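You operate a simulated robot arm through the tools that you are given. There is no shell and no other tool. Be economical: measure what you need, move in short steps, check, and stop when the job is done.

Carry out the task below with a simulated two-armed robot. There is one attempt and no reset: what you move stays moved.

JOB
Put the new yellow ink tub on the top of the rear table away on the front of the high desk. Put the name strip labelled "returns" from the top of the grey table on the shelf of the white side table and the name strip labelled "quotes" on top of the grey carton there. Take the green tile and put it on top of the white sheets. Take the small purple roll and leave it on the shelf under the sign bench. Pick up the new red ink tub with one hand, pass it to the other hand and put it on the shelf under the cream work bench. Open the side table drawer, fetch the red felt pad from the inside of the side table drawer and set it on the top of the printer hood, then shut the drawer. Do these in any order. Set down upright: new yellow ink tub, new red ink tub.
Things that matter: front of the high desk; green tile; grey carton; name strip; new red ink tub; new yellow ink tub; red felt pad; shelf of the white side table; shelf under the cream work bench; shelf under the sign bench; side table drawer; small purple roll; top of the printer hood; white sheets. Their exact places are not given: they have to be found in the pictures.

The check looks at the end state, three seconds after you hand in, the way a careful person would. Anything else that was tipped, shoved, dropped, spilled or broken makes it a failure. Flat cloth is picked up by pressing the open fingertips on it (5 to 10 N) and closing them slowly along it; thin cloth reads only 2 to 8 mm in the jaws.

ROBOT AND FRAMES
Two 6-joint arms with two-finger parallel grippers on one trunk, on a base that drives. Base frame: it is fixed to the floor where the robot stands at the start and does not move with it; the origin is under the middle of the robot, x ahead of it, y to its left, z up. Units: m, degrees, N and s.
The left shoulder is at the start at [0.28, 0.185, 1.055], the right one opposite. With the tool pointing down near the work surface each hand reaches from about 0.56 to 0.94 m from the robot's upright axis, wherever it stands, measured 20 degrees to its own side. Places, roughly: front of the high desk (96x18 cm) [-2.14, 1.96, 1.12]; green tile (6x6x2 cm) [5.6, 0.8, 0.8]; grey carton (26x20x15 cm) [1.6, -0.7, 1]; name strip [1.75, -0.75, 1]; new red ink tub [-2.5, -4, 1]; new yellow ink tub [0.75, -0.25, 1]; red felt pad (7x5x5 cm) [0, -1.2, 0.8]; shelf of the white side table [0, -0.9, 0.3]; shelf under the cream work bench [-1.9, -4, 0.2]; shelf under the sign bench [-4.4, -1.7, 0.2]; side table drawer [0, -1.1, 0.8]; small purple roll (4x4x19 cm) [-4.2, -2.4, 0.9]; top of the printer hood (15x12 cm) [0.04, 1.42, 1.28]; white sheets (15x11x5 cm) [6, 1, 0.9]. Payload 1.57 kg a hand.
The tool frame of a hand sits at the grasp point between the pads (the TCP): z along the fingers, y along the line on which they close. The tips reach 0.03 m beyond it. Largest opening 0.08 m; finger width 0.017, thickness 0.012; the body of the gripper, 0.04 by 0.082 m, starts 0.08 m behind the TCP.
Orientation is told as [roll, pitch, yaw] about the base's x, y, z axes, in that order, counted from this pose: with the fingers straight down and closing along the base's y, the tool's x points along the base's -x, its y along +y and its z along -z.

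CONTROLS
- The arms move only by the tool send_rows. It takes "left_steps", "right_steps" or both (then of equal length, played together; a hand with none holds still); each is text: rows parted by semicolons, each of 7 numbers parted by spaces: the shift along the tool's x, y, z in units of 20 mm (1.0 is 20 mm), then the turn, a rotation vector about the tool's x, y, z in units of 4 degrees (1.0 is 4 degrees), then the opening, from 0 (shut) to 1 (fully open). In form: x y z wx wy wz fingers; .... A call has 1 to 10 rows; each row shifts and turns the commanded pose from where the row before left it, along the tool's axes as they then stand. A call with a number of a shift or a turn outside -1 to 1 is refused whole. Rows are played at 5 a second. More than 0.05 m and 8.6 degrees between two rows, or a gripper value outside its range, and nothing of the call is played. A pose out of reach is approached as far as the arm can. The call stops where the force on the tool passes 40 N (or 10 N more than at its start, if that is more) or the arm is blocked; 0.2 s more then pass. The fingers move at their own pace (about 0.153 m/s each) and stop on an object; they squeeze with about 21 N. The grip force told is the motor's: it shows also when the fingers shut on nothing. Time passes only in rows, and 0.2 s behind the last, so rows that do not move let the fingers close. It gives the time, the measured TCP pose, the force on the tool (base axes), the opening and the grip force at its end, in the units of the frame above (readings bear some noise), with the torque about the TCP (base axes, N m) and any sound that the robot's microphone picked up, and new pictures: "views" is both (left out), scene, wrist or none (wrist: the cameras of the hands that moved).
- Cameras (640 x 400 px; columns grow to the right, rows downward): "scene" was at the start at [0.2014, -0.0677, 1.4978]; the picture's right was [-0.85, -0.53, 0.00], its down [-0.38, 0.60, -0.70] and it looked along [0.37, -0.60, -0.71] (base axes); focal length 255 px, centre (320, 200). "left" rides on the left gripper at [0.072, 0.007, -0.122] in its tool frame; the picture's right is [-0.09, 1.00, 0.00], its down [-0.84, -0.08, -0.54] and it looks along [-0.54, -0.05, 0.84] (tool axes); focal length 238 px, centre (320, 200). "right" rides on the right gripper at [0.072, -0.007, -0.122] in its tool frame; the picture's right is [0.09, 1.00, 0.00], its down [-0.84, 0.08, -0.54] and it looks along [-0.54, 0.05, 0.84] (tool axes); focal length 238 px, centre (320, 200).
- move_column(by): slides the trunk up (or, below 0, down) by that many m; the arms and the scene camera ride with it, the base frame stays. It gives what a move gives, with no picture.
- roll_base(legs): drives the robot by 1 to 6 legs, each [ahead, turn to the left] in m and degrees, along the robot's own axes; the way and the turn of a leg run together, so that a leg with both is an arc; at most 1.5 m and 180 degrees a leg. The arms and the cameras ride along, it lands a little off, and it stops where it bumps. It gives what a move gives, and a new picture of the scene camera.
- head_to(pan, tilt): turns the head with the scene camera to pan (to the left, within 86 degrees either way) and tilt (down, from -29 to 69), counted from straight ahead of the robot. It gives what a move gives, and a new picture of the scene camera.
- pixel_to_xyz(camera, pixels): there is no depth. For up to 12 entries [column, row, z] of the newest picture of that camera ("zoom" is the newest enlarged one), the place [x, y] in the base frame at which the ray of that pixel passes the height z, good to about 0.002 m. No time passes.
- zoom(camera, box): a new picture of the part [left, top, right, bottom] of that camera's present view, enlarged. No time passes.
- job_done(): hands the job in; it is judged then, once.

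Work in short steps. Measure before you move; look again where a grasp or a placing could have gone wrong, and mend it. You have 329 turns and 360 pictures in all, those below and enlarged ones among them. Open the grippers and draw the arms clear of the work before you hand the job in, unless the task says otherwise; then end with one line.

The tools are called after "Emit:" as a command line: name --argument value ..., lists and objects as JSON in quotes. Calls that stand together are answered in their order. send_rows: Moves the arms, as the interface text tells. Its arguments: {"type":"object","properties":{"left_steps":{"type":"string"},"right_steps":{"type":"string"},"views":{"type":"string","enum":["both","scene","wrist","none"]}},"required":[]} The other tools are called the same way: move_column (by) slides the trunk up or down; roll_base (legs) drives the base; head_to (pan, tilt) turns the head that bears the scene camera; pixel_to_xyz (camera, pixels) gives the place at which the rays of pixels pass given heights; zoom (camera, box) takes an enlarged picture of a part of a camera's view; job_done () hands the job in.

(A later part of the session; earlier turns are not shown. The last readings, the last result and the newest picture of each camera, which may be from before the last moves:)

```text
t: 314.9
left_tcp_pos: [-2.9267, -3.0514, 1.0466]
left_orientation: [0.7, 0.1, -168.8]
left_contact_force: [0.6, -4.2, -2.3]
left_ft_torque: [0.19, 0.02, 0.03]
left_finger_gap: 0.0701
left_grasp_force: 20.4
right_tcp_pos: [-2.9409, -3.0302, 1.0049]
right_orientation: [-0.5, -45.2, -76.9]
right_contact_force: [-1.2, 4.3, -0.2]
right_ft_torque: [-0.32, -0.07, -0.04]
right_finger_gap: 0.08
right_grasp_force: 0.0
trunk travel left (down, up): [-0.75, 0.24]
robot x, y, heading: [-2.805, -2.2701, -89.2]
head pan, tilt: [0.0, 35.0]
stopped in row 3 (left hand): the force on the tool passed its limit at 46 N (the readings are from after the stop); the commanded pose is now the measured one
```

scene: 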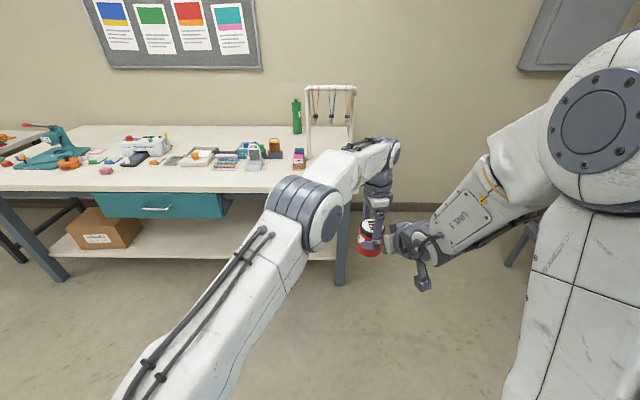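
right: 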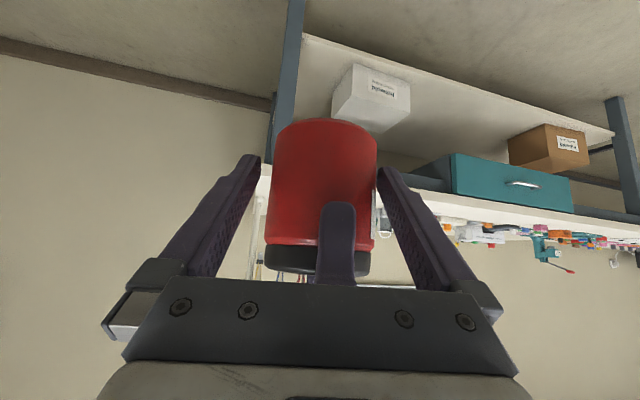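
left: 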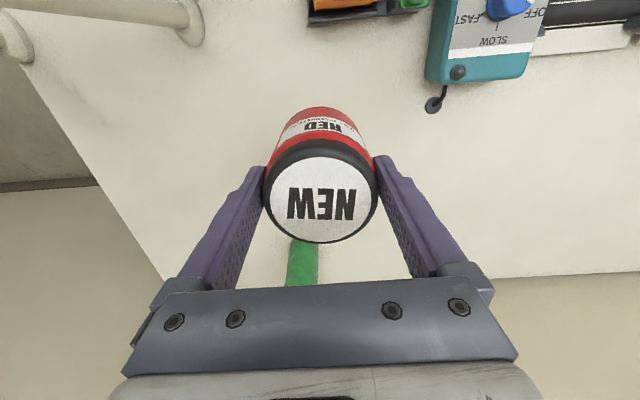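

The right palm meets the left's rear finger: I need a flatter right hand. I back it off 10 cm, then yaw it further left (natural for its forearm) and pitch it flatter.

Emit:
send_rows --right_steps "0 0 -1 0 0 0 1;0 0 -1 0 0 0 1;0 0 -1 0 0 0 1;0 0 -1 0 0 0 1;0 0 -1 0 0 0 1;0 0.8 0 -0.7 0 -0.7 1;0 0.8 0 -0.7 0 -0.7 1;0 0.8 0 -0.7 0 -0.7 1;0 0.8 0 -0.7 0 -0.7 1;0 0.8 0 -0.7 0 -0.7 1" --views "none"

Emit:
send_rows --right_steps "0 0 0 0 -1 0 1;0 0 0 0 -1 0 1;0 0 0 0 -1 0 1;0 0 0 0 -1 0 1;0 0 0 0 0 0 1" --views "scene"

```text
t: 317.1
left_tcp_pos: [-2.9285, -3.0524, 1.0469]
left_orientation: [0.7, 0.0, -168.9]
left_contact_force: [0.6, 0.2, -4.1]
left_ft_torque: [0.01, -0.02, 0.02]
left_finger_gap: 0.0702
left_grasp_force: 21.0
right_tcp_pos: [-2.8817, -2.935, 1.0753]
right_orientation: [-0.7, -45.3, -56.9]
right_contact_force: [-0.5, 0.5, 0.1]
right_ft_torque: [-0.02, -0.03, -0.02]
right_finger_gap: 0.0802
right_grasp_force: 0.2
trunk travel left (down, up): [-0.75, 0.24]
robot x, y, heading: [-2.8018, -2.2677, -89.3]
head pan, tilt: [0.0, 35.0]
```

```text
t: 318.3
left_tcp_pos: [-2.9291, -3.0523, 1.0462]
left_orientation: [0.7, 0.0, -168.9]
left_contact_force: [-0.4, 1.3, -2.3]
left_ft_torque: [0.0, -0.05, 0.04]
left_finger_gap: 0.07
left_grasp_force: 21.1
right_tcp_pos: [-2.8808, -2.9632, 1.0819]
right_orientation: [-1.1, -61.2, -56.6]
right_contact_force: [0.6, -0.2, -0.1]
right_ft_torque: [0.01, 0.02, 0.01]
right_finger_gap: 0.08
right_grasp_force: 0.0
right hand out of reach, approached as far as the arm can: row 2, 3, 4
trunk travel left (down, up): [-0.75, 0.24]
robot x, y, heading: [-2.8041, -2.2687, -89.3]
head pan, tilt: [0.0, 35.0]
```

scene: 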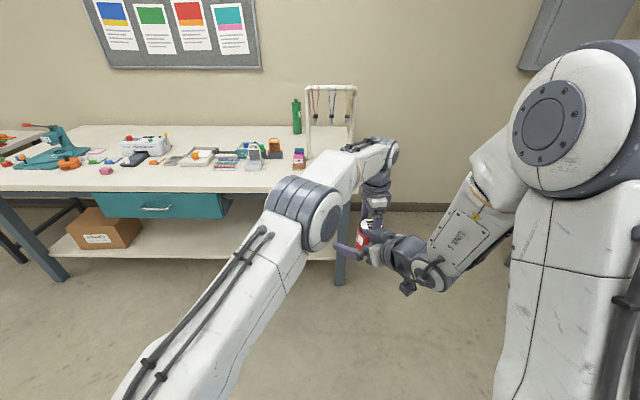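

Right hand now pitch -61°, yaw 32° left. I retract it 6 cm along its axis first so the tub can pass.

Emit:
send_rows --right_steps "0 0 -0.75 0 0 0 1;0 0 -0.75 0 0 0 1;0 0 -0.75 0 0 0 1;0 0 -0.75 0 0 0 1;0 0 0 0 0 0 1" --views "none"

```text
t: 319.5
left_tcp_pos: [-2.926, -3.0534, 1.0455]
left_orientation: [0.8, 0.1, -168.8]
left_contact_force: [1.6, -12.0, -4.0]
left_ft_torque: [0.79, 0.09, 0.08]
left_finger_gap: 0.0703
left_grasp_force: 21.4
right_tcp_pos: [-2.9136, -2.9517, 1.1207]
right_orientation: [-1.0, -61.2, -56.9]
right_contact_force: [-2.6, 11.5, 0.8]
right_ft_torque: [0.04, 0.06, -0.42]
right_finger_gap: 0.0756
right_grasp_force: 0.1
right hand out of reach, approached as far as the arm can: row 1, 2, 3, 4
trunk travel left (down, up): [-0.75, 0.24]
robot x, y, heading: [-2.8064, -2.2689, -89.0]
head pan, tilt: [0.0, 35.0]
```

Limits pushed it sideways into the left hand (12 N). I undo that move at once.

Emit:
send_rows --right_steps "0 0.5 0.5 0 0 0 1;0 0.5 0.5 0 0 0 1;0 0.5 0.5 0 0 0 1;0 0.5 0.5 0 0 0 1;0 0 0 0 0 0 1" --views "scene"

Emit:
zoom --camera "left" --box '[0, 0, 640, 400]'

```text
t: 319.9
left_tcp_pos: [-2.9191, -3.055, 1.042]
left_orientation: [1.0, 0.8, -168.5]
left_contact_force: [1.0, -5.0, -3.0]
left_ft_torque: [0.27, 0.06, 0.01]
left_finger_gap: 0.07
left_grasp_force: 21.1
right_tcp_pos: [-2.905, -2.9552, 1.1166]
right_orientation: [-0.8, -60.9, -57.7]
right_contact_force: [-0.6, 4.8, 0.8]
right_ft_torque: [0.01, 0.0, -0.2]
right_finger_gap: 0.079
right_grasp_force: 0.0
trunk travel left (down, up): [-0.75, 0.24]
robot x, y, heading: [-2.8028, -2.2654, -89.2]
head pan, tilt: [0.0, 35.0]
stopped in row 2 (left hand): the force on the tool passed its limit at 48 N (the readings are from after the stop); the commanded pose is now the measured one
```

scene: 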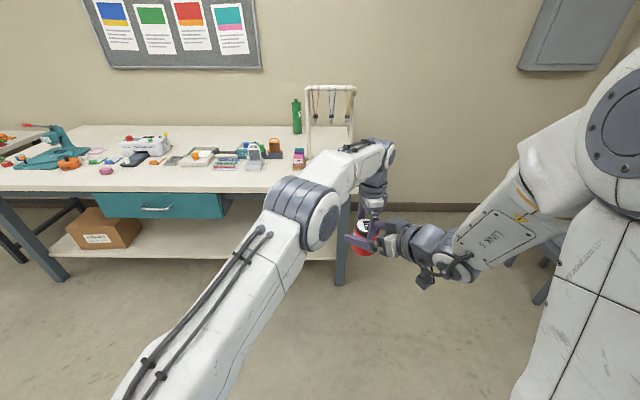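

```text
1.00 times, centred on (320, 200) of left (not enlarged: the box is as wide or as high as the picture)
```

zoom: 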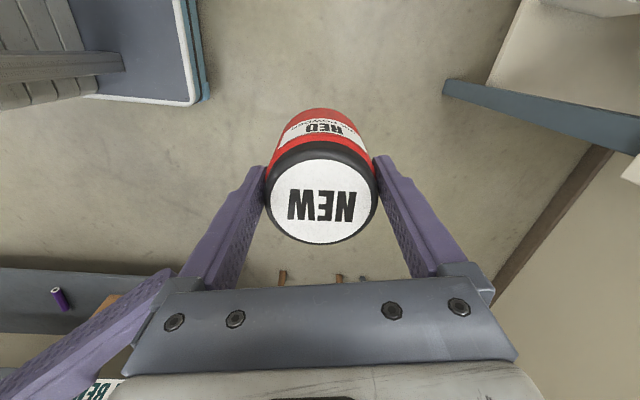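

The right's finger rests against the left's finger base on its near side. I move the left forward 3 cm, then sideways (+x) 8 cm away and up 4 cm.

Emit:
send_rows --left_steps "0 0.7 0 0 0 0 0.5;0 0.7 0 0 0 0 0.5;1 0 -0.4 0 0 -0.6 0.5;1 0 -0.4 0 0 -0.6 0.5;1 0 -0.4 0 0 -0.6 0.5;1 0 -0.4 0 0 -0.6 0.5;0 0 -0.4 0 0 -0.6 0.5;0 0 0 0 0 0 0.5" --views "none"

```text
t: 321.7
left_tcp_pos: [-2.8555, -3.0965, 1.093]
left_orientation: [1.1, 0.6, -156.6]
left_contact_force: [-0.7, 0.0, -3.1]
left_ft_torque: [0.01, 0.01, 0.02]
left_finger_gap: 0.0702
left_grasp_force: 20.9
left hand out of reach, approached as far as the arm can: row 3, 4, 5, 6
right_tcp_pos: [-2.9055, -2.9555, 1.1179]
right_orientation: [-0.8, -61.0, -57.5]
right_contact_force: [-0.4, 0.8, -0.5]
right_ft_torque: [0.0, -0.01, -0.02]
right_finger_gap: 0.0799
right_grasp_force: 0.1
trunk travel left (down, up): [-0.75, 0.24]
robot x, y, heading: [-2.8008, -2.2676, -89.0]
head pan, tilt: [0.0, 35.0]
```

Free again. I place the left at the computed meeting point (-2.8535,-3.037,1.114) on the right hand's axis.

Emit:
send_rows --left_steps "0.42 -0.9 -0.35 0.27 0 0 0.5;0.42 -0.9 -0.35 0 0 0 0.5;0.42 -0.89 -0.35 0 0 0 0.5;0 0 0 0 0 0 0.5" --views "none"

Emit:
zoom --camera "right" --box '[0, 0, 640, 400]'

```text
t: 322.7
left_tcp_pos: [-2.8625, -3.0838, 1.1097]
left_orientation: [-0.1, 0.7, -156.7]
left_contact_force: [0.2, 0.0, -2.7]
left_ft_torque: [0.06, -0.03, 0.03]
left_finger_gap: 0.07
left_grasp_force: 21.0
left hand out of reach, approached as far as the arm can: row 1, 2, 3
right_tcp_pos: [-2.9067, -2.9553, 1.117]
right_orientation: [-0.9, -61.2, -57.6]
right_contact_force: [0.1, 0.1, 0.6]
right_ft_torque: [0.0, -0.03, -0.03]
right_finger_gap: 0.08
right_grasp_force: 0.1
trunk travel left (down, up): [-0.75, 0.24]
robot x, y, heading: [-2.8051, -2.2684, -89.2]
head pan, tilt: [0.0, 35.0]
```

```text
1.00 times, centred on (320, 200) of right (not enlarged: the box is as wide or as high as the picture)
```

zoom: 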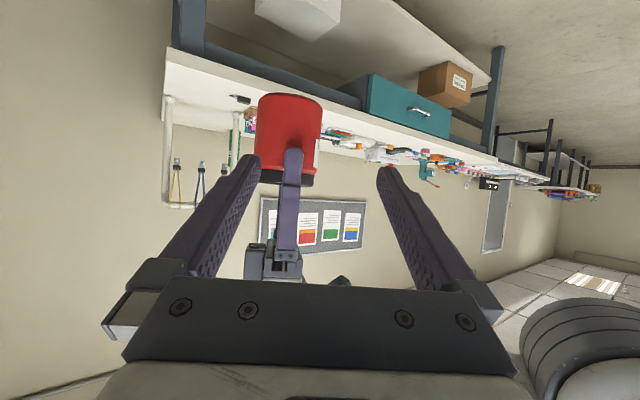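

Left is again near its stretch limit; I lower it 4 cm first and then bring it back.

Emit:
send_rows --left_steps "0 0 1 0 0 0 0.5;0 0 1 0 0 0 0.5;0.2 -0.6 0 0 0 0 0.5;0.2 -0.6 0 0 0 0 0.5;0.2 -0.6 0 0 0 0 0.5;0.2 -0.6 0 0 0 0 0.5;0 0 0 0 0 0 0.5" --views "none"

```text
t: 324.3
left_tcp_pos: [-2.8898, -3.0791, 1.0822]
left_orientation: [-0.1, 0.5, -156.6]
left_contact_force: [-0.5, 0.8, -2.6]
left_ft_torque: [0.01, -0.01, 0.0]
left_finger_gap: 0.0702
left_grasp_force: 20.9
left hand out of reach, approached as far as the arm can: row 1, 2, 3, 4, 5, 6
right_tcp_pos: [-2.9071, -2.9549, 1.1162]
right_orientation: [-0.9, -61.0, -57.6]
right_contact_force: [-0.1, -0.2, 0.1]
right_ft_torque: [-0.02, 0.01, 0.01]
right_finger_gap: 0.0799
right_grasp_force: 0.0
trunk travel left (down, up): [-0.75, 0.24]
robot x, y, heading: [-2.8042, -2.2662, -89.5]
head pan, tilt: [0.0, 35.0]
```

Emit:
send_rows --left_steps "0.5 0 1 0 0 0 0.5;0.5 0 1 0 0 0 0.5;0.5 0 1 0 0 0 0.5;0.5 0 1 0 0 0 0.5;0.5 0 0 0 0 0 0.5;0.5 0 0 0 0 0 0.5;0 0 0 0 0 0 0.5" --views "scene"

```text
t: 325.9
left_tcp_pos: [-2.8588, -3.1085, 1.0135]
left_orientation: [-0.2, 0.6, -156.5]
left_contact_force: [-0.5, 0.2, -2.8]
left_ft_torque: [0.03, 0.0, -0.03]
left_finger_gap: 0.07
left_grasp_force: 20.9
left hand out of reach, approached as far as the arm can: row 1, 2, 3, 4, 5, 6
right_tcp_pos: [-2.9068, -2.9558, 1.1168]
right_orientation: [-0.9, -61.2, -57.6]
right_contact_force: [-0.5, -0.5, -0.5]
right_ft_torque: [0.01, 0.0, 0.04]
right_finger_gap: 0.0801
right_grasp_force: 0.0
trunk travel left (down, up): [-0.75, 0.24]
robot x, y, heading: [-2.8067, -2.2669, -89.1]
head pan, tilt: [0.0, 35.0]
```

scene: 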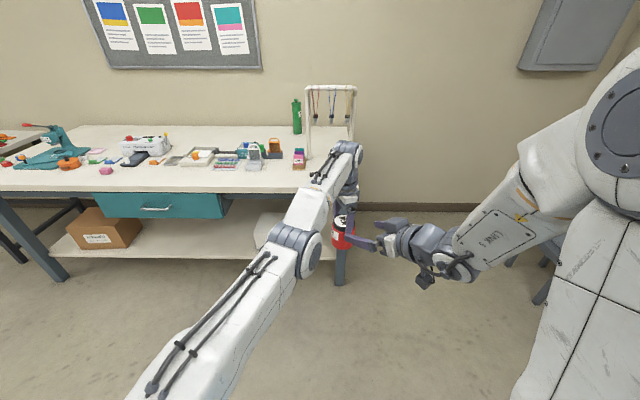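

I walk the left back toward its own side (+x) to unfold from the straight pose, then fold it back.

Emit:
send_rows --left_steps "0.92 0.4 0 0 0 0 0.5;0.92 0.4 0 0 0 0 0.5;0.92 0.4 0 0 0 0 0.5;0.92 0.4 0 0 0 0 0.5;0.92 0.4 0 0 0 0 0.5;0.92 0.4 0 0 0 0 0.5;0.92 0.4 0 0 0 0 0.5;0.92 0.4 0 0 0 0 0.5;0.92 0.4 0 0 0 0 0.5;0 0 0 0 0 0 0.5" --views "none"

Emit:
send_rows --left_steps "0.4 -0.9 0 0 0 0 0.5;0.4 -0.9 0 0 0 0 0.5;0.4 -0.9 0 0 0 0 0.5;0.4 -0.9 0 0 0 0 0.5;0 0 0 0 0 0 0.5" --views "none"

```text
t: 328.1
left_tcp_pos: [-2.6904, -3.1533, 1.0205]
left_orientation: [0.0, 0.6, -156.6]
left_contact_force: [1.0, -0.3, -2.7]
left_ft_torque: [0.02, -0.02, -0.06]
left_finger_gap: 0.0703
left_grasp_force: 20.9
left hand out of reach, approached as far as the arm can: row 1, 2, 3, 4, 5, 6, 7, 8, 9
right_tcp_pos: [-2.9062, -2.9563, 1.1169]
right_orientation: [-1.0, -61.1, -57.5]
right_contact_force: [-0.5, 0.1, -1.1]
right_ft_torque: [0.0, -0.02, 0.01]
right_finger_gap: 0.0799
right_grasp_force: 0.0
trunk travel left (down, up): [-0.75, 0.24]
robot x, y, heading: [-2.8032, -2.2695, -89.2]
head pan, tilt: [0.0, 35.0]
```

```text
t: 329.3
left_tcp_pos: [-2.6933, -3.1516, 1.0236]
left_orientation: [-0.1, 0.5, -156.6]
left_contact_force: [0.8, -0.5, -3.2]
left_ft_torque: [-0.01, -0.02, 0.01]
left_finger_gap: 0.0702
left_grasp_force: 21.2
left hand out of reach, approached as far as the arm can: row 1, 2, 3, 4
right_tcp_pos: [-2.9061, -2.9546, 1.1165]
right_orientation: [-0.9, -61.1, -57.6]
right_contact_force: [0.4, -0.2, 0.9]
right_ft_torque: [0.02, 0.0, 0.01]
right_finger_gap: 0.08
right_grasp_force: 0.0
trunk travel left (down, up): [-0.75, 0.24]
robot x, y, heading: [-2.8044, -2.2651, -89.2]
head pan, tilt: [0.0, 35.0]
```

Same trap. Lower heights have more reach, so I go straight down 10 cm there, which should bend the elbow.

Emit:
send_rows --left_steps "0 0 1 0 0 0 0.5;0 0 1 0 0 0 0.5;0 0 1 0 0 0 0.5;0 0 1 0 0 0 0.5;0 0 1 0 0 0 0.5;0 0 1 0 0 0 0.5;0.4 -0.9 0 0 0 0 0.5;0.4 -0.9 0 0 0 0 0.5;0.4 -0.9 0 0 0 0 0.5;0 0 0 0 0 0 0.5" --views "scene"

```text
t: 331.5
left_tcp_pos: [-2.6934, -3.1602, 0.9038]
left_orientation: [0.0, 0.6, -156.7]
left_contact_force: [0.4, -0.5, -2.7]
left_ft_torque: [0.03, -0.05, 0.01]
left_finger_gap: 0.0698
left_grasp_force: 21.1
left hand out of reach, approached as far as the arm can: row 2, 4, 7, 8, 9
right_tcp_pos: [-2.9051, -2.9543, 1.1172]
right_orientation: [-0.8, -61.0, -57.6]
right_contact_force: [0.5, 0.8, -0.6]
right_ft_torque: [0.0, -0.01, -0.03]
right_finger_gap: 0.0799
right_grasp_force: 0.0
trunk travel left (down, up): [-0.75, 0.24]
robot x, y, heading: [-2.8055, -2.2659, -89.4]
head pan, tilt: [0.0, 35.0]
```

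scene: 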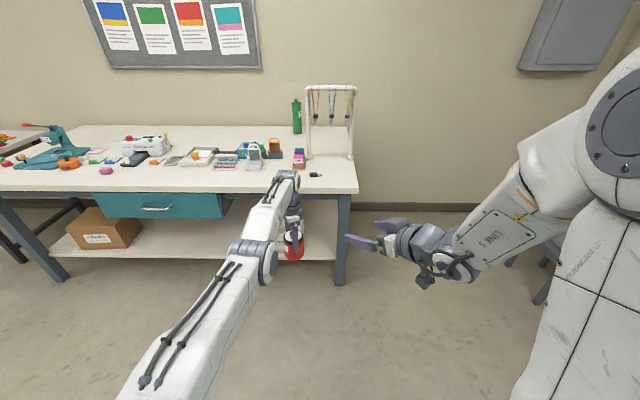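

I rotate the left back toward its normal yaw, which freed it before, then move left.

Emit:
send_rows --left_steps "0 0 0 0 0 -1 0.5;0 0 0 0 0 -1 0.5;0 0 0 0 0 -1 0.5;0 0 0 0 0 -1 0.5;0 0 0 0 0 -1 0.5;0 0 0 0 0 -1 0.5;0 0 0 0 0 -1 0.5;0 0 0 0 0 -1 0.5;0 0 0 0 0 -1 0.5;0 0 0 0 0 -1 0.5" --views "none"

Emit:
send_rows --left_steps "0 0 0 0 0 -1 0.5;0 0 0 0 0 -1 0.5;0 0 0 0 0 -1 0.5;0 0 0 0 0 -1 0.5;0 0 0 0 0 -1 0.5;0 0 0 0 0 -1 0.5;0 1 -0.2 0 0 0 0.5;0 1 -0.2 0 0 0 0.5;0 1 -0.2 0 0 0 0.5;0 1 -0.2 0 0 0 0.5" --views "none"

Emit:
send_rows --left_steps "1 0 0 0 0 0 0.5;1 0 0 0 0 0 0.5;1 0 0 0 0 0 0.5;1 0 0 0 0 0 0.5;0 0 0 0 0 0 0.5" --views "none"

```text
t: 333.7
left_tcp_pos: [-2.6943, -3.1605, 0.9051]
left_orientation: [0.2, 0.4, -116.5]
left_contact_force: [0.6, 1.1, -3.4]
left_ft_torque: [0.01, 0.04, 0.01]
left_finger_gap: 0.0702
left_grasp_force: 21.5
right_tcp_pos: [-2.9053, -2.9557, 1.1173]
right_orientation: [-0.8, -61.1, -57.6]
right_contact_force: [-0.6, -0.2, 0.4]
right_ft_torque: [0.0, -0.04, 0.04]
right_finger_gap: 0.0798
right_grasp_force: 0.0
trunk travel left (down, up): [-0.75, 0.24]
robot x, y, heading: [-2.8019, -2.268, -88.8]
head pan, tilt: [0.0, 35.0]
```

```text
t: 335.9
left_tcp_pos: [-2.6158, -3.1651, 0.923]
left_orientation: [0.4, 0.3, -92.5]
left_contact_force: [-0.5, 0.7, -3.7]
left_ft_torque: [0.01, 0.0, 0.0]
left_finger_gap: 0.0701
left_grasp_force: 21.0
right_tcp_pos: [-2.9046, -2.9542, 1.1169]
right_orientation: [-0.8, -61.1, -57.6]
right_contact_force: [0.4, 0.5, -0.3]
right_ft_torque: [0.0, 0.0, -0.04]
right_finger_gap: 0.0802
right_grasp_force: 0.0
trunk travel left (down, up): [-0.75, 0.24]
robot x, y, heading: [-2.806, -2.2708, -89.2]
head pan, tilt: [0.0, 35.0]
```

```text
t: 337.1
left_tcp_pos: [-2.6171, -3.1656, 0.9225]
left_orientation: [0.5, 0.3, -92.6]
left_contact_force: [-0.1, -0.1, -3.4]
left_ft_torque: [0.01, 0.03, 0.03]
left_finger_gap: 0.0702
left_grasp_force: 21.2
left hand out of reach, approached as far as the arm can: row 1, 2, 3, 4
right_tcp_pos: [-2.9055, -2.9555, 1.1172]
right_orientation: [-0.9, -61.1, -57.6]
right_contact_force: [-0.4, -0.2, 0.6]
right_ft_torque: [0.01, -0.02, 0.02]
right_finger_gap: 0.0801
right_grasp_force: 0.0
trunk travel left (down, up): [-0.75, 0.24]
robot x, y, heading: [-2.8022, -2.27, -89.1]
head pan, tilt: [0.0, 35.0]
```

Only tangential moves work when straight: I slide right along the limit, then left at constant depth, which must bend the elbow.

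Emit:
send_rows --left_steps "0 -1 0 0 0 0 0.5;0 -1 0 0 0 0 0.5;0 -1 0 0 0 0 0.5;0 -1 0 0 0 0 0.5;0 -1 0 0 0 0 0.5;0 -1 0 0 0 0 0.5;0 -1 0 0 0 0 0.5;0 -1 0 0 0 0 0.5;0 -1 0 0 0 0 0.5;0 -1 0 0 0 0 0.5" --views "none"

Emit:
send_rows --left_steps "0.1 1 0 0 0 0 0.5;0.1 1 0 0 0 0 0.5;0.1 1 0 0 0 0 0.5;0.1 1 0 0 0 0 0.5;0.1 1 0 0 0 0 0.5;0.1 1 0 0 0 0 0.5;0.1 1 0 0 0 0 0.5;0.1 1 0 0 0 0 0.5;0.1 1 0 0 0 0 0.5;0.1 1 0 0 0 0 0.5" --views "none"

Emit:
send_rows --left_steps "0.5 0.3 -0.5 0 0 0 0.5;1 0 0 0 0 0 0.5;1 0 0 0 0 0 0.5;1 0 0 0 0 0 0.5;0 0 0 0 0 0 0.5" --views "scene"

```text
t: 339.3
left_tcp_pos: [-2.8093, -3.1337, 0.9218]
left_orientation: [0.5, 0.2, -92.6]
left_contact_force: [-0.2, 0.2, -2.4]
left_ft_torque: [0.02, 0.02, -0.01]
left_finger_gap: 0.0701
left_grasp_force: 21.9
left hand out of reach, approached as far as the arm can: row 6, 8, 9, 10
right_tcp_pos: [-2.9056, -2.955, 1.1166]
right_orientation: [-1.0, -61.1, -57.6]
right_contact_force: [0.8, 0.5, 1.4]
right_ft_torque: [0.02, -0.02, -0.01]
right_finger_gap: 0.08
right_grasp_force: 0.1
trunk travel left (down, up): [-0.75, 0.24]
robot x, y, heading: [-2.8046, -2.2698, -89.1]
head pan, tilt: [0.0, 35.0]
```

```text
t: 341.5
left_tcp_pos: [-2.6182, -3.1649, 0.9196]
left_orientation: [0.5, 0.3, -92.7]
left_contact_force: [0.6, -0.6, -2.6]
left_ft_torque: [0.02, 0.0, -0.01]
left_finger_gap: 0.07
left_grasp_force: 21.1
left hand out of reach, approached as far as the arm can: row 1, 2, 3, 4, 5, 6, 7, 9
right_tcp_pos: [-2.9055, -2.9552, 1.1162]
right_orientation: [-0.9, -61.1, -57.6]
right_contact_force: [0.6, -0.4, 0.5]
right_ft_torque: [0.0, -0.03, -0.04]
right_finger_gap: 0.0798
right_grasp_force: 0.0
trunk travel left (down, up): [-0.75, 0.24]
robot x, y, heading: [-2.8024, -2.2687, -89.1]
head pan, tilt: [0.0, 35.0]
```

```text
t: 342.7
left_tcp_pos: [-2.6085, -3.1652, 0.932]
left_orientation: [0.4, 0.3, -92.7]
left_contact_force: [0.4, 0.4, -1.8]
left_ft_torque: [0.03, 0.0, -0.01]
left_finger_gap: 0.0699
left_grasp_force: 20.9
left hand out of reach, approached as far as the arm can: row 1, 2, 3, 4
right_tcp_pos: [-2.9056, -2.955, 1.1172]
right_orientation: [-0.8, -61.1, -57.5]
right_contact_force: [-0.8, 0.3, -0.8]
right_ft_torque: [0.05, -0.02, -0.02]
right_finger_gap: 0.0798
right_grasp_force: 0.0
trunk travel left (down, up): [-0.75, 0.24]
robot x, y, heading: [-2.8058, -2.2663, -89.0]
head pan, tilt: [0.0, 35.0]
```

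scene: 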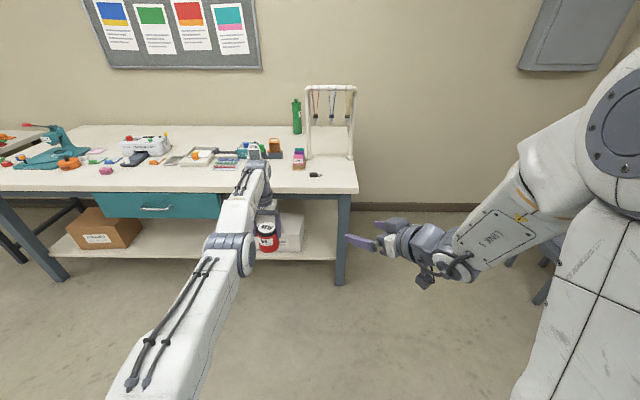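

I replicate the earlier successful unlock: slide up along the limit to z≈1.16, then command straight down.

Emit:
send_rows --left_steps "0 0 -1 0 0 0 0.5;0 0 -1 0 0 0 0.5;0 0 -1 0 0 0 0.5;0 0 -1 0 0 0 0.5;0 0 -1 0 0 0 0.5;0 0 -1 0 0 0 0.5;0 0 -1 0 0 0 0.5;0 0 -1 0 0 0 0.5;0 0 -1 0 0 0 0.5;0 0 -1 0 0 0 0.5" --views "none"

Emit:
send_rows --left_steps "0 0 -1 0 0 0 0.5;0 0 -1 0 0 0 0.5;0 0 1 0 0 0 0.5;0 0 1 0 0 0 0.5;0 0 1 0 0 0 0.5;0 0 1 0 0 0 0.5;1 0 0 0 0 0 0.5;1 0 0 0 0 0 0.5;1 0 0 0 0 0 0.5;0 0 0 0 0 0 0.5" --views "none"

```text
t: 344.9
left_tcp_pos: [-2.6092, -3.1366, 1.1238]
left_orientation: [0.5, 0.3, -92.7]
left_contact_force: [0.2, -0.9, -3.0]
left_ft_torque: [0.05, 0.01, -0.02]
left_finger_gap: 0.0701
left_grasp_force: 21.1
left hand out of reach, approached as far as the arm can: row 5, 7, 9, 10
right_tcp_pos: [-2.905, -2.9548, 1.1162]
right_orientation: [-0.8, -61.1, -57.6]
right_contact_force: [-0.6, 0.1, -0.2]
right_ft_torque: [-0.02, 0.01, 0.02]
right_finger_gap: 0.0801
right_grasp_force: 0.0
trunk travel left (down, up): [-0.75, 0.24]
robot x, y, heading: [-2.8061, -2.2673, -89.5]
head pan, tilt: [0.0, 35.0]
```

```text
t: 347.1
left_tcp_pos: [-2.6047, -3.06, 1.0791]
left_orientation: [0.5, 0.2, -92.6]
left_contact_force: [0.8, -0.1, -2.3]
left_ft_torque: [0.02, 0.03, 0.0]
left_finger_gap: 0.0701
left_grasp_force: 21.7
left hand out of reach, approached as far as the arm can: row 1, 2
right_tcp_pos: [-2.9053, -2.9538, 1.1172]
right_orientation: [-0.9, -61.1, -57.5]
right_contact_force: [-0.2, 0.1, -0.1]
right_ft_torque: [0.02, -0.01, -0.02]
right_finger_gap: 0.0802
right_grasp_force: 0.2
trunk travel left (down, up): [-0.75, 0.24]
robot x, y, heading: [-2.8066, -2.2662, -89.2]
head pan, tilt: [0.0, 35.0]
```

Unlocked (keep well inside from now on). I rotate the left to align with the right hand, in place.

Emit:
send_rows --left_steps "0 0 0 0 0 1 0.5;0 0 0 0 0 1 0.5;0 0 0 0 0 1 0.5;0 0 0 0 0 1 0.5;0 0 0 0 0 1 0.5;0 0 0 0 0 1 0.5;0 0 0 0 0 1 0.5;0 0 0 0 0 1 0.5;0 0 0 0 0 1 0.5;0 0 0 0 0 1 0.5" --views "none"

Emit:
send_rows --left_steps "0 0 0 0 0 1 0.5;0 0 0 0 0 1 0.5;0 0 0 0 0 1 0.5;0 0 0 0 0 0.75 0.5;-1 -0.77 -0.1 0 0 0 0.5;-1 -0.77 -0.1 0 0 0 0.5;-1 -0.77 -0.1 0 0 0 0.5;-1 -0.77 -0.1 0 0 0 0.5;-1 -0.77 -0.1 0 0 0 0.5" --views "none"

```text
t: 349.3
left_tcp_pos: [-2.606, -3.0604, 1.0793]
left_orientation: [0.2, 0.5, -132.7]
left_contact_force: [0.1, -0.6, -3.0]
left_ft_torque: [-0.05, -0.01, 0.0]
left_finger_gap: 0.0702
left_grasp_force: 20.7
right_tcp_pos: [-2.9061, -2.9555, 1.1169]
right_orientation: [-0.9, -61.0, -57.6]
right_contact_force: [-0.1, 0.1, 0.4]
right_ft_torque: [-0.02, 0.02, 0.02]
right_finger_gap: 0.0803
right_grasp_force: 0.1
trunk travel left (down, up): [-0.75, 0.24]
robot x, y, heading: [-2.8031, -2.2691, -89.3]
head pan, tilt: [0.0, 35.0]
```

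```text
t: 351.3
left_tcp_pos: [-2.7333, -3.0482, 1.0914]
left_orientation: [0.1, 0.6, -147.6]
left_contact_force: [0.6, 0.2, -3.5]
left_ft_torque: [0.01, -0.01, 0.01]
left_finger_gap: 0.0701
left_grasp_force: 21.1
right_tcp_pos: [-2.9061, -2.9542, 1.1173]
right_orientation: [-1.0, -61.2, -57.6]
right_contact_force: [0.2, -0.2, 0.9]
right_ft_torque: [-0.02, 0.01, -0.02]
right_finger_gap: 0.0799
right_grasp_force: 0.1
trunk travel left (down, up): [-0.75, 0.24]
robot x, y, heading: [-2.8057, -2.2679, -89.3]
head pan, tilt: [0.0, 35.0]
```

Emit:
send_rows --left_steps "-0.954 -0.736 -0.18 0 0 0 0.5;-0.954 -0.736 -0.18 0 0 0 0.5;-0.954 -0.736 -0.18 0 0 0 0.5;-0.954 -0.736 -0.18 0 0 0 0.5;-0.954 -0.736 -0.18 0 0 0 0.5;0 0 0 0 0 0 0.5" --views "scene"

Emit:
zoom --camera "right" --box '[0, 0, 640, 400]'

```text
t: 352.7
left_tcp_pos: [-2.8534, -3.0387, 1.107]
left_orientation: [0.1, 0.7, -147.6]
left_contact_force: [-0.5, 0.2, -3.2]
left_ft_torque: [0.02, 0.0, 0.03]
left_finger_gap: 0.0701
left_grasp_force: 20.6
right_tcp_pos: [-2.906, -2.9547, 1.1165]
right_orientation: [-0.7, -61.1, -57.5]
right_contact_force: [-0.3, -0.1, -0.2]
right_ft_torque: [-0.05, 0.01, 0.05]
right_finger_gap: 0.08
right_grasp_force: 0.1
trunk travel left (down, up): [-0.75, 0.24]
robot x, y, heading: [-2.8057, -2.2679, -89.1]
head pan, tilt: [0.0, 35.0]
```

scene: 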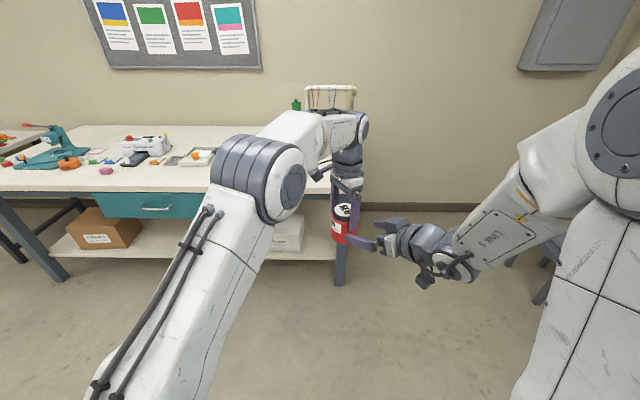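

```text
1.00 times, centred on (320, 200) of right (not enlarged: the box is as wide or as high as the picture)
```

zoom: 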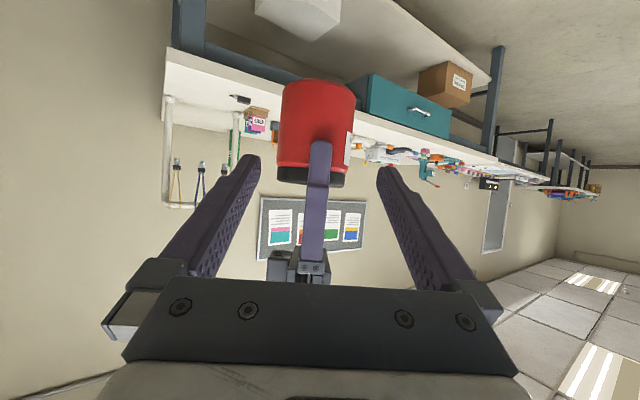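

Perfect alignment: tub centred at col 318. I advance the right 8 cm along its axis.

Emit:
send_rows --right_steps "0 0 0.7 0 0 0 1;0 0 0.7 0 0 0 1;0 0 0.7 0 0 0 1;0 0 0.7 0 0 0 1;0 0 0.7 0 0 0 1;0 0 0.5 0 0 0 1;0 0 0 0 0 0 1" --views "wrist"

```text
t: 354.3
left_tcp_pos: [-2.8515, -3.0384, 1.1076]
left_orientation: [0.2, 0.6, -147.6]
left_contact_force: [-0.1, -0.2, -3.1]
left_ft_torque: [0.02, -0.02, -0.03]
left_finger_gap: 0.0701
left_grasp_force: 21.4
right_tcp_pos: [-2.8708, -3.016, 1.08]
right_orientation: [-0.8, -61.1, -57.6]
right_contact_force: [-0.1, 0.2, 0.0]
right_ft_torque: [-0.01, -0.04, 0.01]
right_finger_gap: 0.0801
right_grasp_force: 0.1
trunk travel left (down, up): [-0.75, 0.24]
robot x, y, heading: [-2.7995, -2.2686, -89.5]
head pan, tilt: [0.0, 35.0]
```

right: 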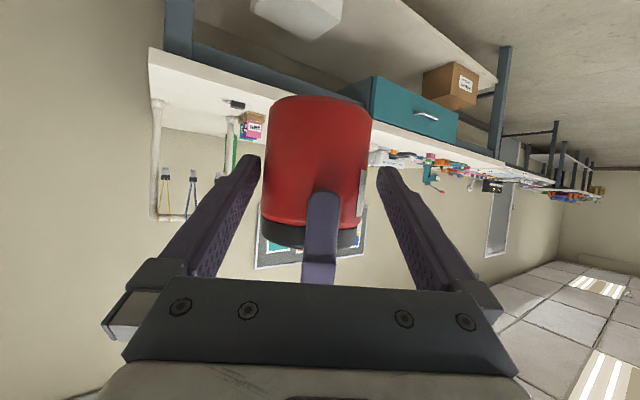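

Centred, no contact. Advance 2.4 cm more, in small steps.

Emit:
send_rows --right_steps "0 -0.05 0.4 0 0 0 1;0 0 0.4 0 0 0 1;0 0 0.4 0 0 0 1;0 0 0 0 0 0 1" --views "wrist"

```text
t: 355.3
left_tcp_pos: [-2.8526, -3.0378, 1.1069]
left_orientation: [0.1, 0.5, -147.6]
left_contact_force: [0.1, -0.3, -3.5]
left_ft_torque: [0.02, -0.02, -0.02]
left_finger_gap: 0.0702
left_grasp_force: 21.0
right_tcp_pos: [-2.8594, -3.0341, 1.0678]
right_orientation: [-0.9, -61.2, -57.6]
right_contact_force: [0.7, -0.1, 1.1]
right_ft_torque: [-0.01, 0.01, 0.0]
right_finger_gap: 0.0801
right_grasp_force: 0.1
trunk travel left (down, up): [-0.75, 0.24]
robot x, y, heading: [-2.8035, -2.2686, -89.3]
head pan, tilt: [0.0, 35.0]
```

right: 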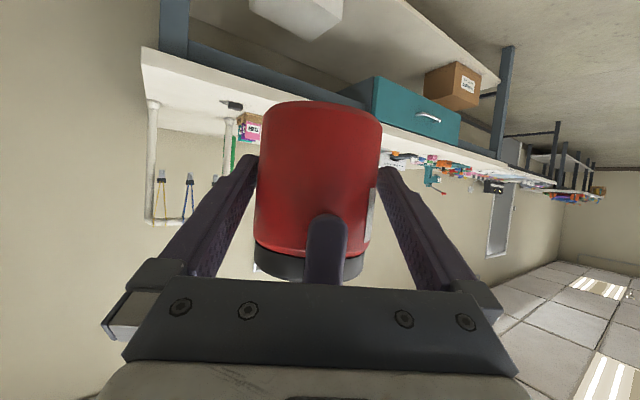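

Tub is between the pads (f≈-7 mm), no contact. Close the right fingers.

Emit:
send_rows --right_steps "0 0 0 0 0 0 0.9;0 0 0 0 0 0 0.8;0 0 0 0 0 0 0.6;0 0 0 0 0 0 0.5;0 0 0 0 0 0 0.5" --views "none"

```text
t: 356.5
left_tcp_pos: [-2.8518, -3.0384, 1.107]
left_orientation: [0.0, 0.7, -147.6]
left_contact_force: [11.7, 13.0, 2.6]
left_ft_torque: [0.22, -0.12, -0.12]
left_finger_gap: 0.0702
left_grasp_force: 21.1
right_tcp_pos: [-2.8598, -3.0354, 1.0675]
right_orientation: [-0.8, -61.1, -57.9]
right_contact_force: [-11.5, -12.9, -1.8]
right_ft_torque: [0.36, -0.31, -0.02]
right_finger_gap: 0.0705
right_grasp_force: 20.8
trunk travel left (down, up): [-0.75, 0.24]
robot x, y, heading: [-2.8027, -2.2666, -89.1]
head pan, tilt: [0.0, 35.0]
```

Both hands hold (gap 0.0705). The left opens and lifts 8 cm clear.

Emit:
send_rows --left_steps "0 0 0 0 0 0 1;0 0 0 0 0 0 1;0 0 0 0 0 0 1;0 0 -0.6 0 0 0 1;0 0 -0.6 0 0 0 1;0 0 -0.6 0 0 0 1;0 0 -0.6 0 0 0 1;0 0 -0.6 0 0 0 1;0 0 -0.6 0 0 0 1" --views "wrist"

Emit:
zoom --camera "right" --box '[0, 0, 640, 400]'

```text
t: 358.5
left_tcp_pos: [-2.8518, -3.0417, 1.1772]
left_orientation: [0.1, 0.5, -147.6]
left_contact_force: [0.2, -0.3, 0.0]
left_ft_torque: [0.0, -0.01, -0.02]
left_finger_gap: 0.0802
left_grasp_force: 0.1
right_tcp_pos: [-2.8601, -3.0344, 1.0673]
right_orientation: [-1.0, -61.1, -57.8]
right_contact_force: [-0.2, 0.3, -0.7]
right_ft_torque: [0.05, 0.06, 0.0]
right_finger_gap: 0.0706
right_grasp_force: 20.4
trunk travel left (down, up): [-0.75, 0.24]
robot x, y, heading: [-2.8018, -2.2681, -89.0]
head pan, tilt: [0.0, 35.0]
```

left: 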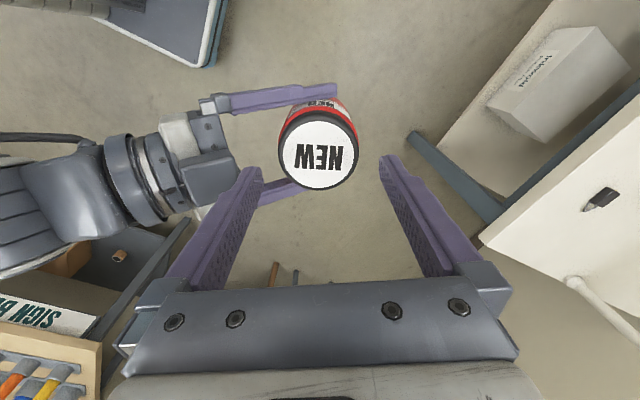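

```text
1.00 times, centred on (320, 200) of right (not enlarged: the box is as wide or as high as the picture)
```

zoom: 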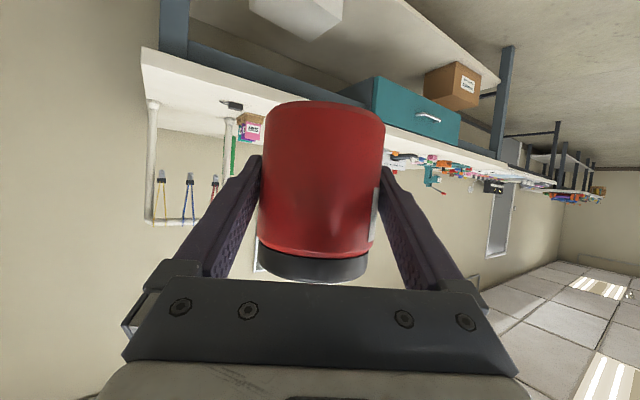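

Hand-over done; the left tips are above the lid. I move the left away 20 cm to its side.

Emit:
send_rows --left_steps "0.4 0.1 -0.3 0 0 0 1;0.85 0.3 0 0 0 -1 1;0.85 0.3 0 0 0 -1 1;0.9 0.3 0 0 0 -1 1;0.9 0.3 0 0 0 -1 1;0.9 0.3 0 0 0 -1 1;0.9 0.3 0 0 0 -1 1;0.9 0.3 0 0 0 -1 1;0.9 0.3 0 0 0 -1 1;0.9 0.3 0 0 0 -1 1" --views "scene"

```text
t: 360.7
left_tcp_pos: [-2.7, -2.9514, 1.1859]
left_orientation: [0.5, 0.3, -111.6]
left_contact_force: [0.3, 0.0, 0.6]
left_ft_torque: [-0.02, 0.02, 0.01]
left_finger_gap: 0.0798
left_grasp_force: 0.1
right_tcp_pos: [-2.8605, -3.0358, 1.0675]
right_orientation: [-0.8, -61.2, -57.5]
right_contact_force: [-0.3, 0.6, 0.4]
right_ft_torque: [0.04, -0.03, 0.01]
right_finger_gap: 0.0705
right_grasp_force: 21.1
trunk travel left (down, up): [-0.75, 0.24]
robot x, y, heading: [-2.8043, -2.2693, -89.1]
head pan, tilt: [0.0, 35.0]
```

scene: 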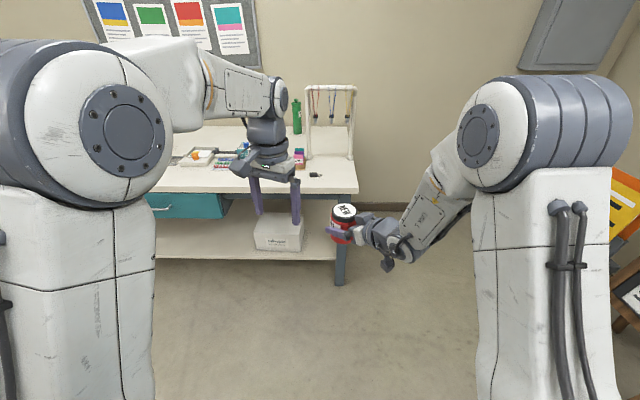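

Clean. I now swing the left hand out to its own side, and yaw the right hand back to straight-ahead while moving it to its side, keeping the tub vertical.

Emit:
send_rows --left_steps "1 0.7 0 0 0 -0.5 1;1 0.7 0 0 0 -0.5 1;1 0.7 0 0 0 -0.5 1;1 0.7 0 0 0 -0.5 1;1 0.7 0 0 0 -0.5 1;1 0.7 0 0 0 -0.5 1;1 0.7 0 0 0 -0.5 1;0.5 1 0 0 0 -0.5 1;0 1 0 0 0 -0.5 1;0 1 0 0 0 -0.5 1" --views "none"

Emit:
send_rows --right_steps "0 -1 0 0.7 0 0.388 0.5;0 -1 0 0.7 0 0.388 0.5;0 -1 0 0.7 0 0.388 0.5;0 -1 0 0.7 0 0.388 0.5;0 -1 0 0.7 0 0.388 0.5;0 -1 0 0.7 0 0.388 0.5;0 -1 0 0.7 0 0.388 0.5;0 -1 0 0.7 0 0.388 0.5;0 0 0 0.7 0 0.388 0.5;0 0 0 0 0 0 0.5" --views "scene"

```text
t: 362.9
left_tcp_pos: [-2.5057, -2.8389, 1.1866]
left_orientation: [0.5, 0.2, -91.6]
left_contact_force: [0.1, -0.3, -0.9]
left_ft_torque: [-0.04, -0.02, 0.01]
left_finger_gap: 0.08
left_grasp_force: 0.0
right_tcp_pos: [-2.8589, -3.0352, 1.0678]
right_orientation: [-1.0, -61.2, -57.5]
right_contact_force: [0.3, 0.0, 0.6]
right_ft_torque: [0.0, 0.0, 0.0]
right_finger_gap: 0.0707
right_grasp_force: 21.0
trunk travel left (down, up): [-0.75, 0.24]
robot x, y, heading: [-2.8053, -2.2664, -89.0]
head pan, tilt: [0.0, 35.0]
```

```text
t: 365.1
left_tcp_pos: [-2.5063, -2.8387, 1.1871]
left_orientation: [0.4, 0.2, -91.7]
left_contact_force: [0.3, -0.3, -0.2]
left_ft_torque: [0.04, 0.01, 0.02]
left_finger_gap: 0.0801
left_grasp_force: 0.1
right_tcp_pos: [-3.0204, -3.0881, 1.0698]
right_orientation: [-0.3, -61.2, -86.5]
right_contact_force: [-0.2, -0.1, 0.7]
right_ft_torque: [0.06, -0.01, 0.01]
right_finger_gap: 0.0705
right_grasp_force: 21.0
right hand out of reach, approached as far as the arm can: row 9
trunk travel left (down, up): [-0.75, 0.24]
robot x, y, heading: [-2.8045, -2.2704, -89.0]
head pan, tilt: [0.0, 35.0]
```

scene: 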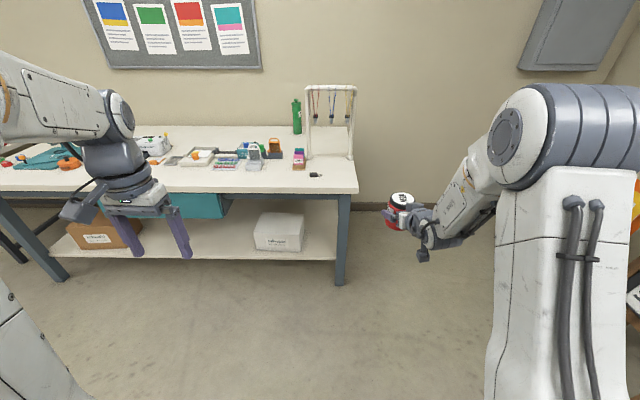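

Tub still vertical in the right hand. I lower the trunk fully and sidestep east about 0.95 m.

Emit:
move_column --by -0.4

Emit:
move_column --by -0.35

Emit:
roll_base --legs '[[0, 90], [0.95, 0], [0, -90]]'

```text
t: 368.9
left_tcp_pos: [-2.506, -2.8398, 0.7861]
left_orientation: [0.5, 0.3, -91.7]
left_contact_force: [0.2, -0.8, 0.7]
left_ft_torque: [0.01, -0.02, 0.01]
left_finger_gap: 0.0799
left_grasp_force: 0.1
right_tcp_pos: [-3.0189, -3.0889, 0.668]
right_orientation: [-0.3, -61.1, -86.5]
right_contact_force: [0.1, 0.4, 0.4]
right_ft_torque: [0.03, -0.01, -0.02]
right_finger_gap: 0.0705
right_grasp_force: 20.9
trunk travel left (down, up): [-0.35, 0.64]
robot x, y, heading: [-2.8039, -2.2709, -89.4]
head pan, tilt: [0.0, 35.0]
```

```text
t: 372.4
left_tcp_pos: [-2.5062, -2.84, 0.4383]
left_orientation: [0.5, 0.2, -91.6]
left_contact_force: [0.4, 0.1, -0.2]
left_ft_torque: [-0.03, 0.02, -0.02]
left_finger_gap: 0.0799
left_grasp_force: 0.1
right_tcp_pos: [-3.0194, -3.0886, 0.3189]
right_orientation: [-0.3, -61.2, -86.4]
right_contact_force: [-0.1, -0.5, -0.9]
right_ft_torque: [-0.01, -0.02, -0.01]
right_finger_gap: 0.0702
right_grasp_force: 20.9
trunk travel left (down, up): [0.0, 0.99]
robot x, y, heading: [-2.7997, -2.2697, -89.1]
head pan, tilt: [0.0, 35.0]
```

```text
t: 384.8
left_tcp_pos: [-1.5863, -2.8381, 0.4368]
left_orientation: [0.6, 0.3, -91.5]
left_contact_force: [-0.6, -1.0, -0.2]
left_ft_torque: [0.01, -0.01, 0.03]
left_finger_gap: 0.0801
left_grasp_force: 0.1
right_tcp_pos: [-2.0979, -3.0883, 0.3185]
right_orientation: [-0.3, -61.2, -86.5]
right_contact_force: [0.4, 0.8, 1.3]
right_ft_torque: [0.04, -0.02, 0.01]
right_finger_gap: 0.0704
right_grasp_force: 20.8
trunk travel left (down, up): [0.0, 0.99]
robot x, y, heading: [-1.8812, -2.2625, -89.3]
head pan, tilt: [0.0, 35.0]
```

scene: 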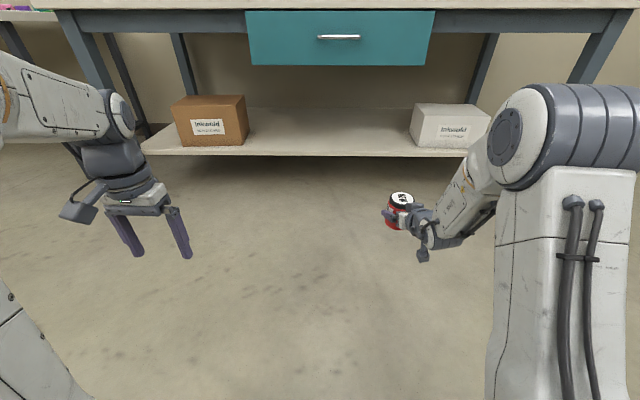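

I measure the shelf edge and boxes from here.

Emit:
pixel_to_xyz --camera "scene" --pixels '[[330, 154, 0.2], [330, 158, 0.2], [330, 154, 0.25], [413, 142, 0.2], [248, 144, 0.2], [330, 110, 0.2], [400, 195, 0.4]]'

Emit:
zoom --camera "scene" --box '[370, 170, 450, 270]'

```text
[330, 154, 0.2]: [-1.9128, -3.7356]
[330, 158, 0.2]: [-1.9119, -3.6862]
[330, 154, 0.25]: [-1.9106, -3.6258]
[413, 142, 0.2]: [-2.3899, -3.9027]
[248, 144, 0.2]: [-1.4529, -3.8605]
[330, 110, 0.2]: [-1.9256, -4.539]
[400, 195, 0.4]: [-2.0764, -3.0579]
```

```text
4.00 times, centred on (410, 220) of scene
```

zoom: 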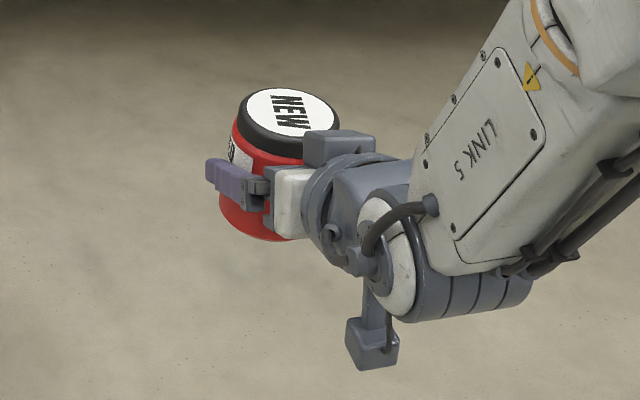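

Shelf top is ≈0.24, edge y≈-3.64; free between the boxes. I drive 0.62 m ahead, tub bottom about 4 cm above shelf.

Emit:
roll_base --legs '[[0.5, 0]]'

Emit:
zoom --camera "right" --box '[0, 0, 640, 400]'

```text
t: 387.7
left_tcp_pos: [-1.5856, -3.3413, 0.4372]
left_orientation: [0.5, 0.3, -92.1]
left_contact_force: [-0.2, 0.6, 0.7]
left_ft_torque: [-0.03, 0.0, 0.0]
left_finger_gap: 0.0798
left_grasp_force: 0.1
right_tcp_pos: [-2.0991, -3.5856, 0.3184]
right_orientation: [-0.2, -61.3, -86.9]
right_contact_force: [-0.1, 0.8, 0.1]
right_ft_torque: [0.03, 0.02, -0.03]
right_finger_gap: 0.0705
right_grasp_force: 21.2
trunk travel left (down, up): [0.0, 0.99]
robot x, y, heading: [-1.8795, -2.7696, -89.7]
head pan, tilt: [0.0, 35.0]
```

scene: 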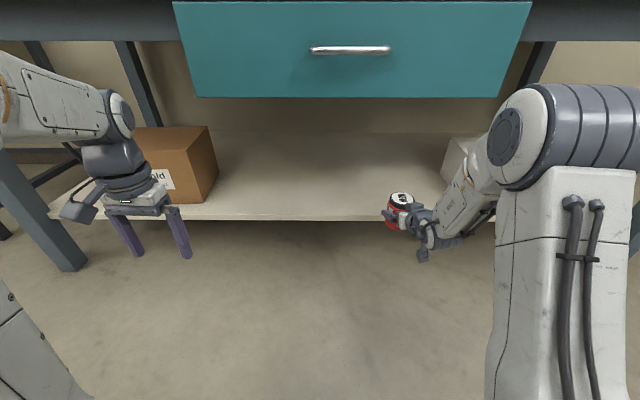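

```text
1.00 times, centred on (320, 200) of right (not enlarged: the box is as wide or as high as the picture)
```

zoom: 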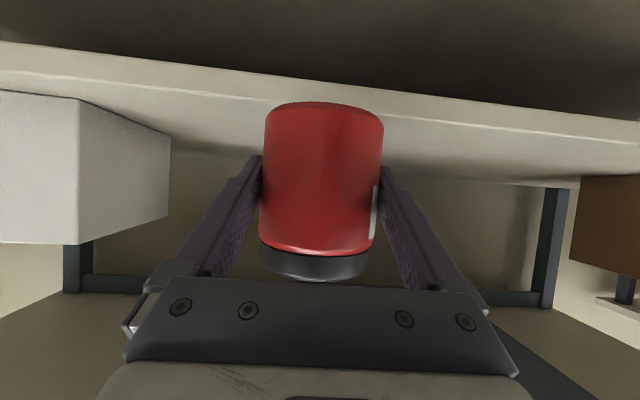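

Emit:
pixel_to_xyz --camera "scene" --pixels '[[330, 215, 0.24], [330, 215, 0.22], [330, 215, 0.2], [330, 220, 0.2], [205, 200, 0.24], [450, 183, 0.24]]'

Emit:
pixel_to_xyz --camera "zoom" --pixels '[[470, 124, 0.24], [470, 124, 0.22], [470, 124, 0.2], [470, 97, 0.2]]'

```text
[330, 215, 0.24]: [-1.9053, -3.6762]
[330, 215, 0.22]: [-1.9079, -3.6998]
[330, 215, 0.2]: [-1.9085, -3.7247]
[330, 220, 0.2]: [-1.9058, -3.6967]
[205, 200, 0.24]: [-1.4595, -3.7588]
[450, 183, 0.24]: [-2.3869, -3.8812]
```

```text
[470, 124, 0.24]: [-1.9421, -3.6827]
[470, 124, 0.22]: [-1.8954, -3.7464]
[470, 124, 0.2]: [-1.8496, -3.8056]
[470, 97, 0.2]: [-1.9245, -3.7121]
```

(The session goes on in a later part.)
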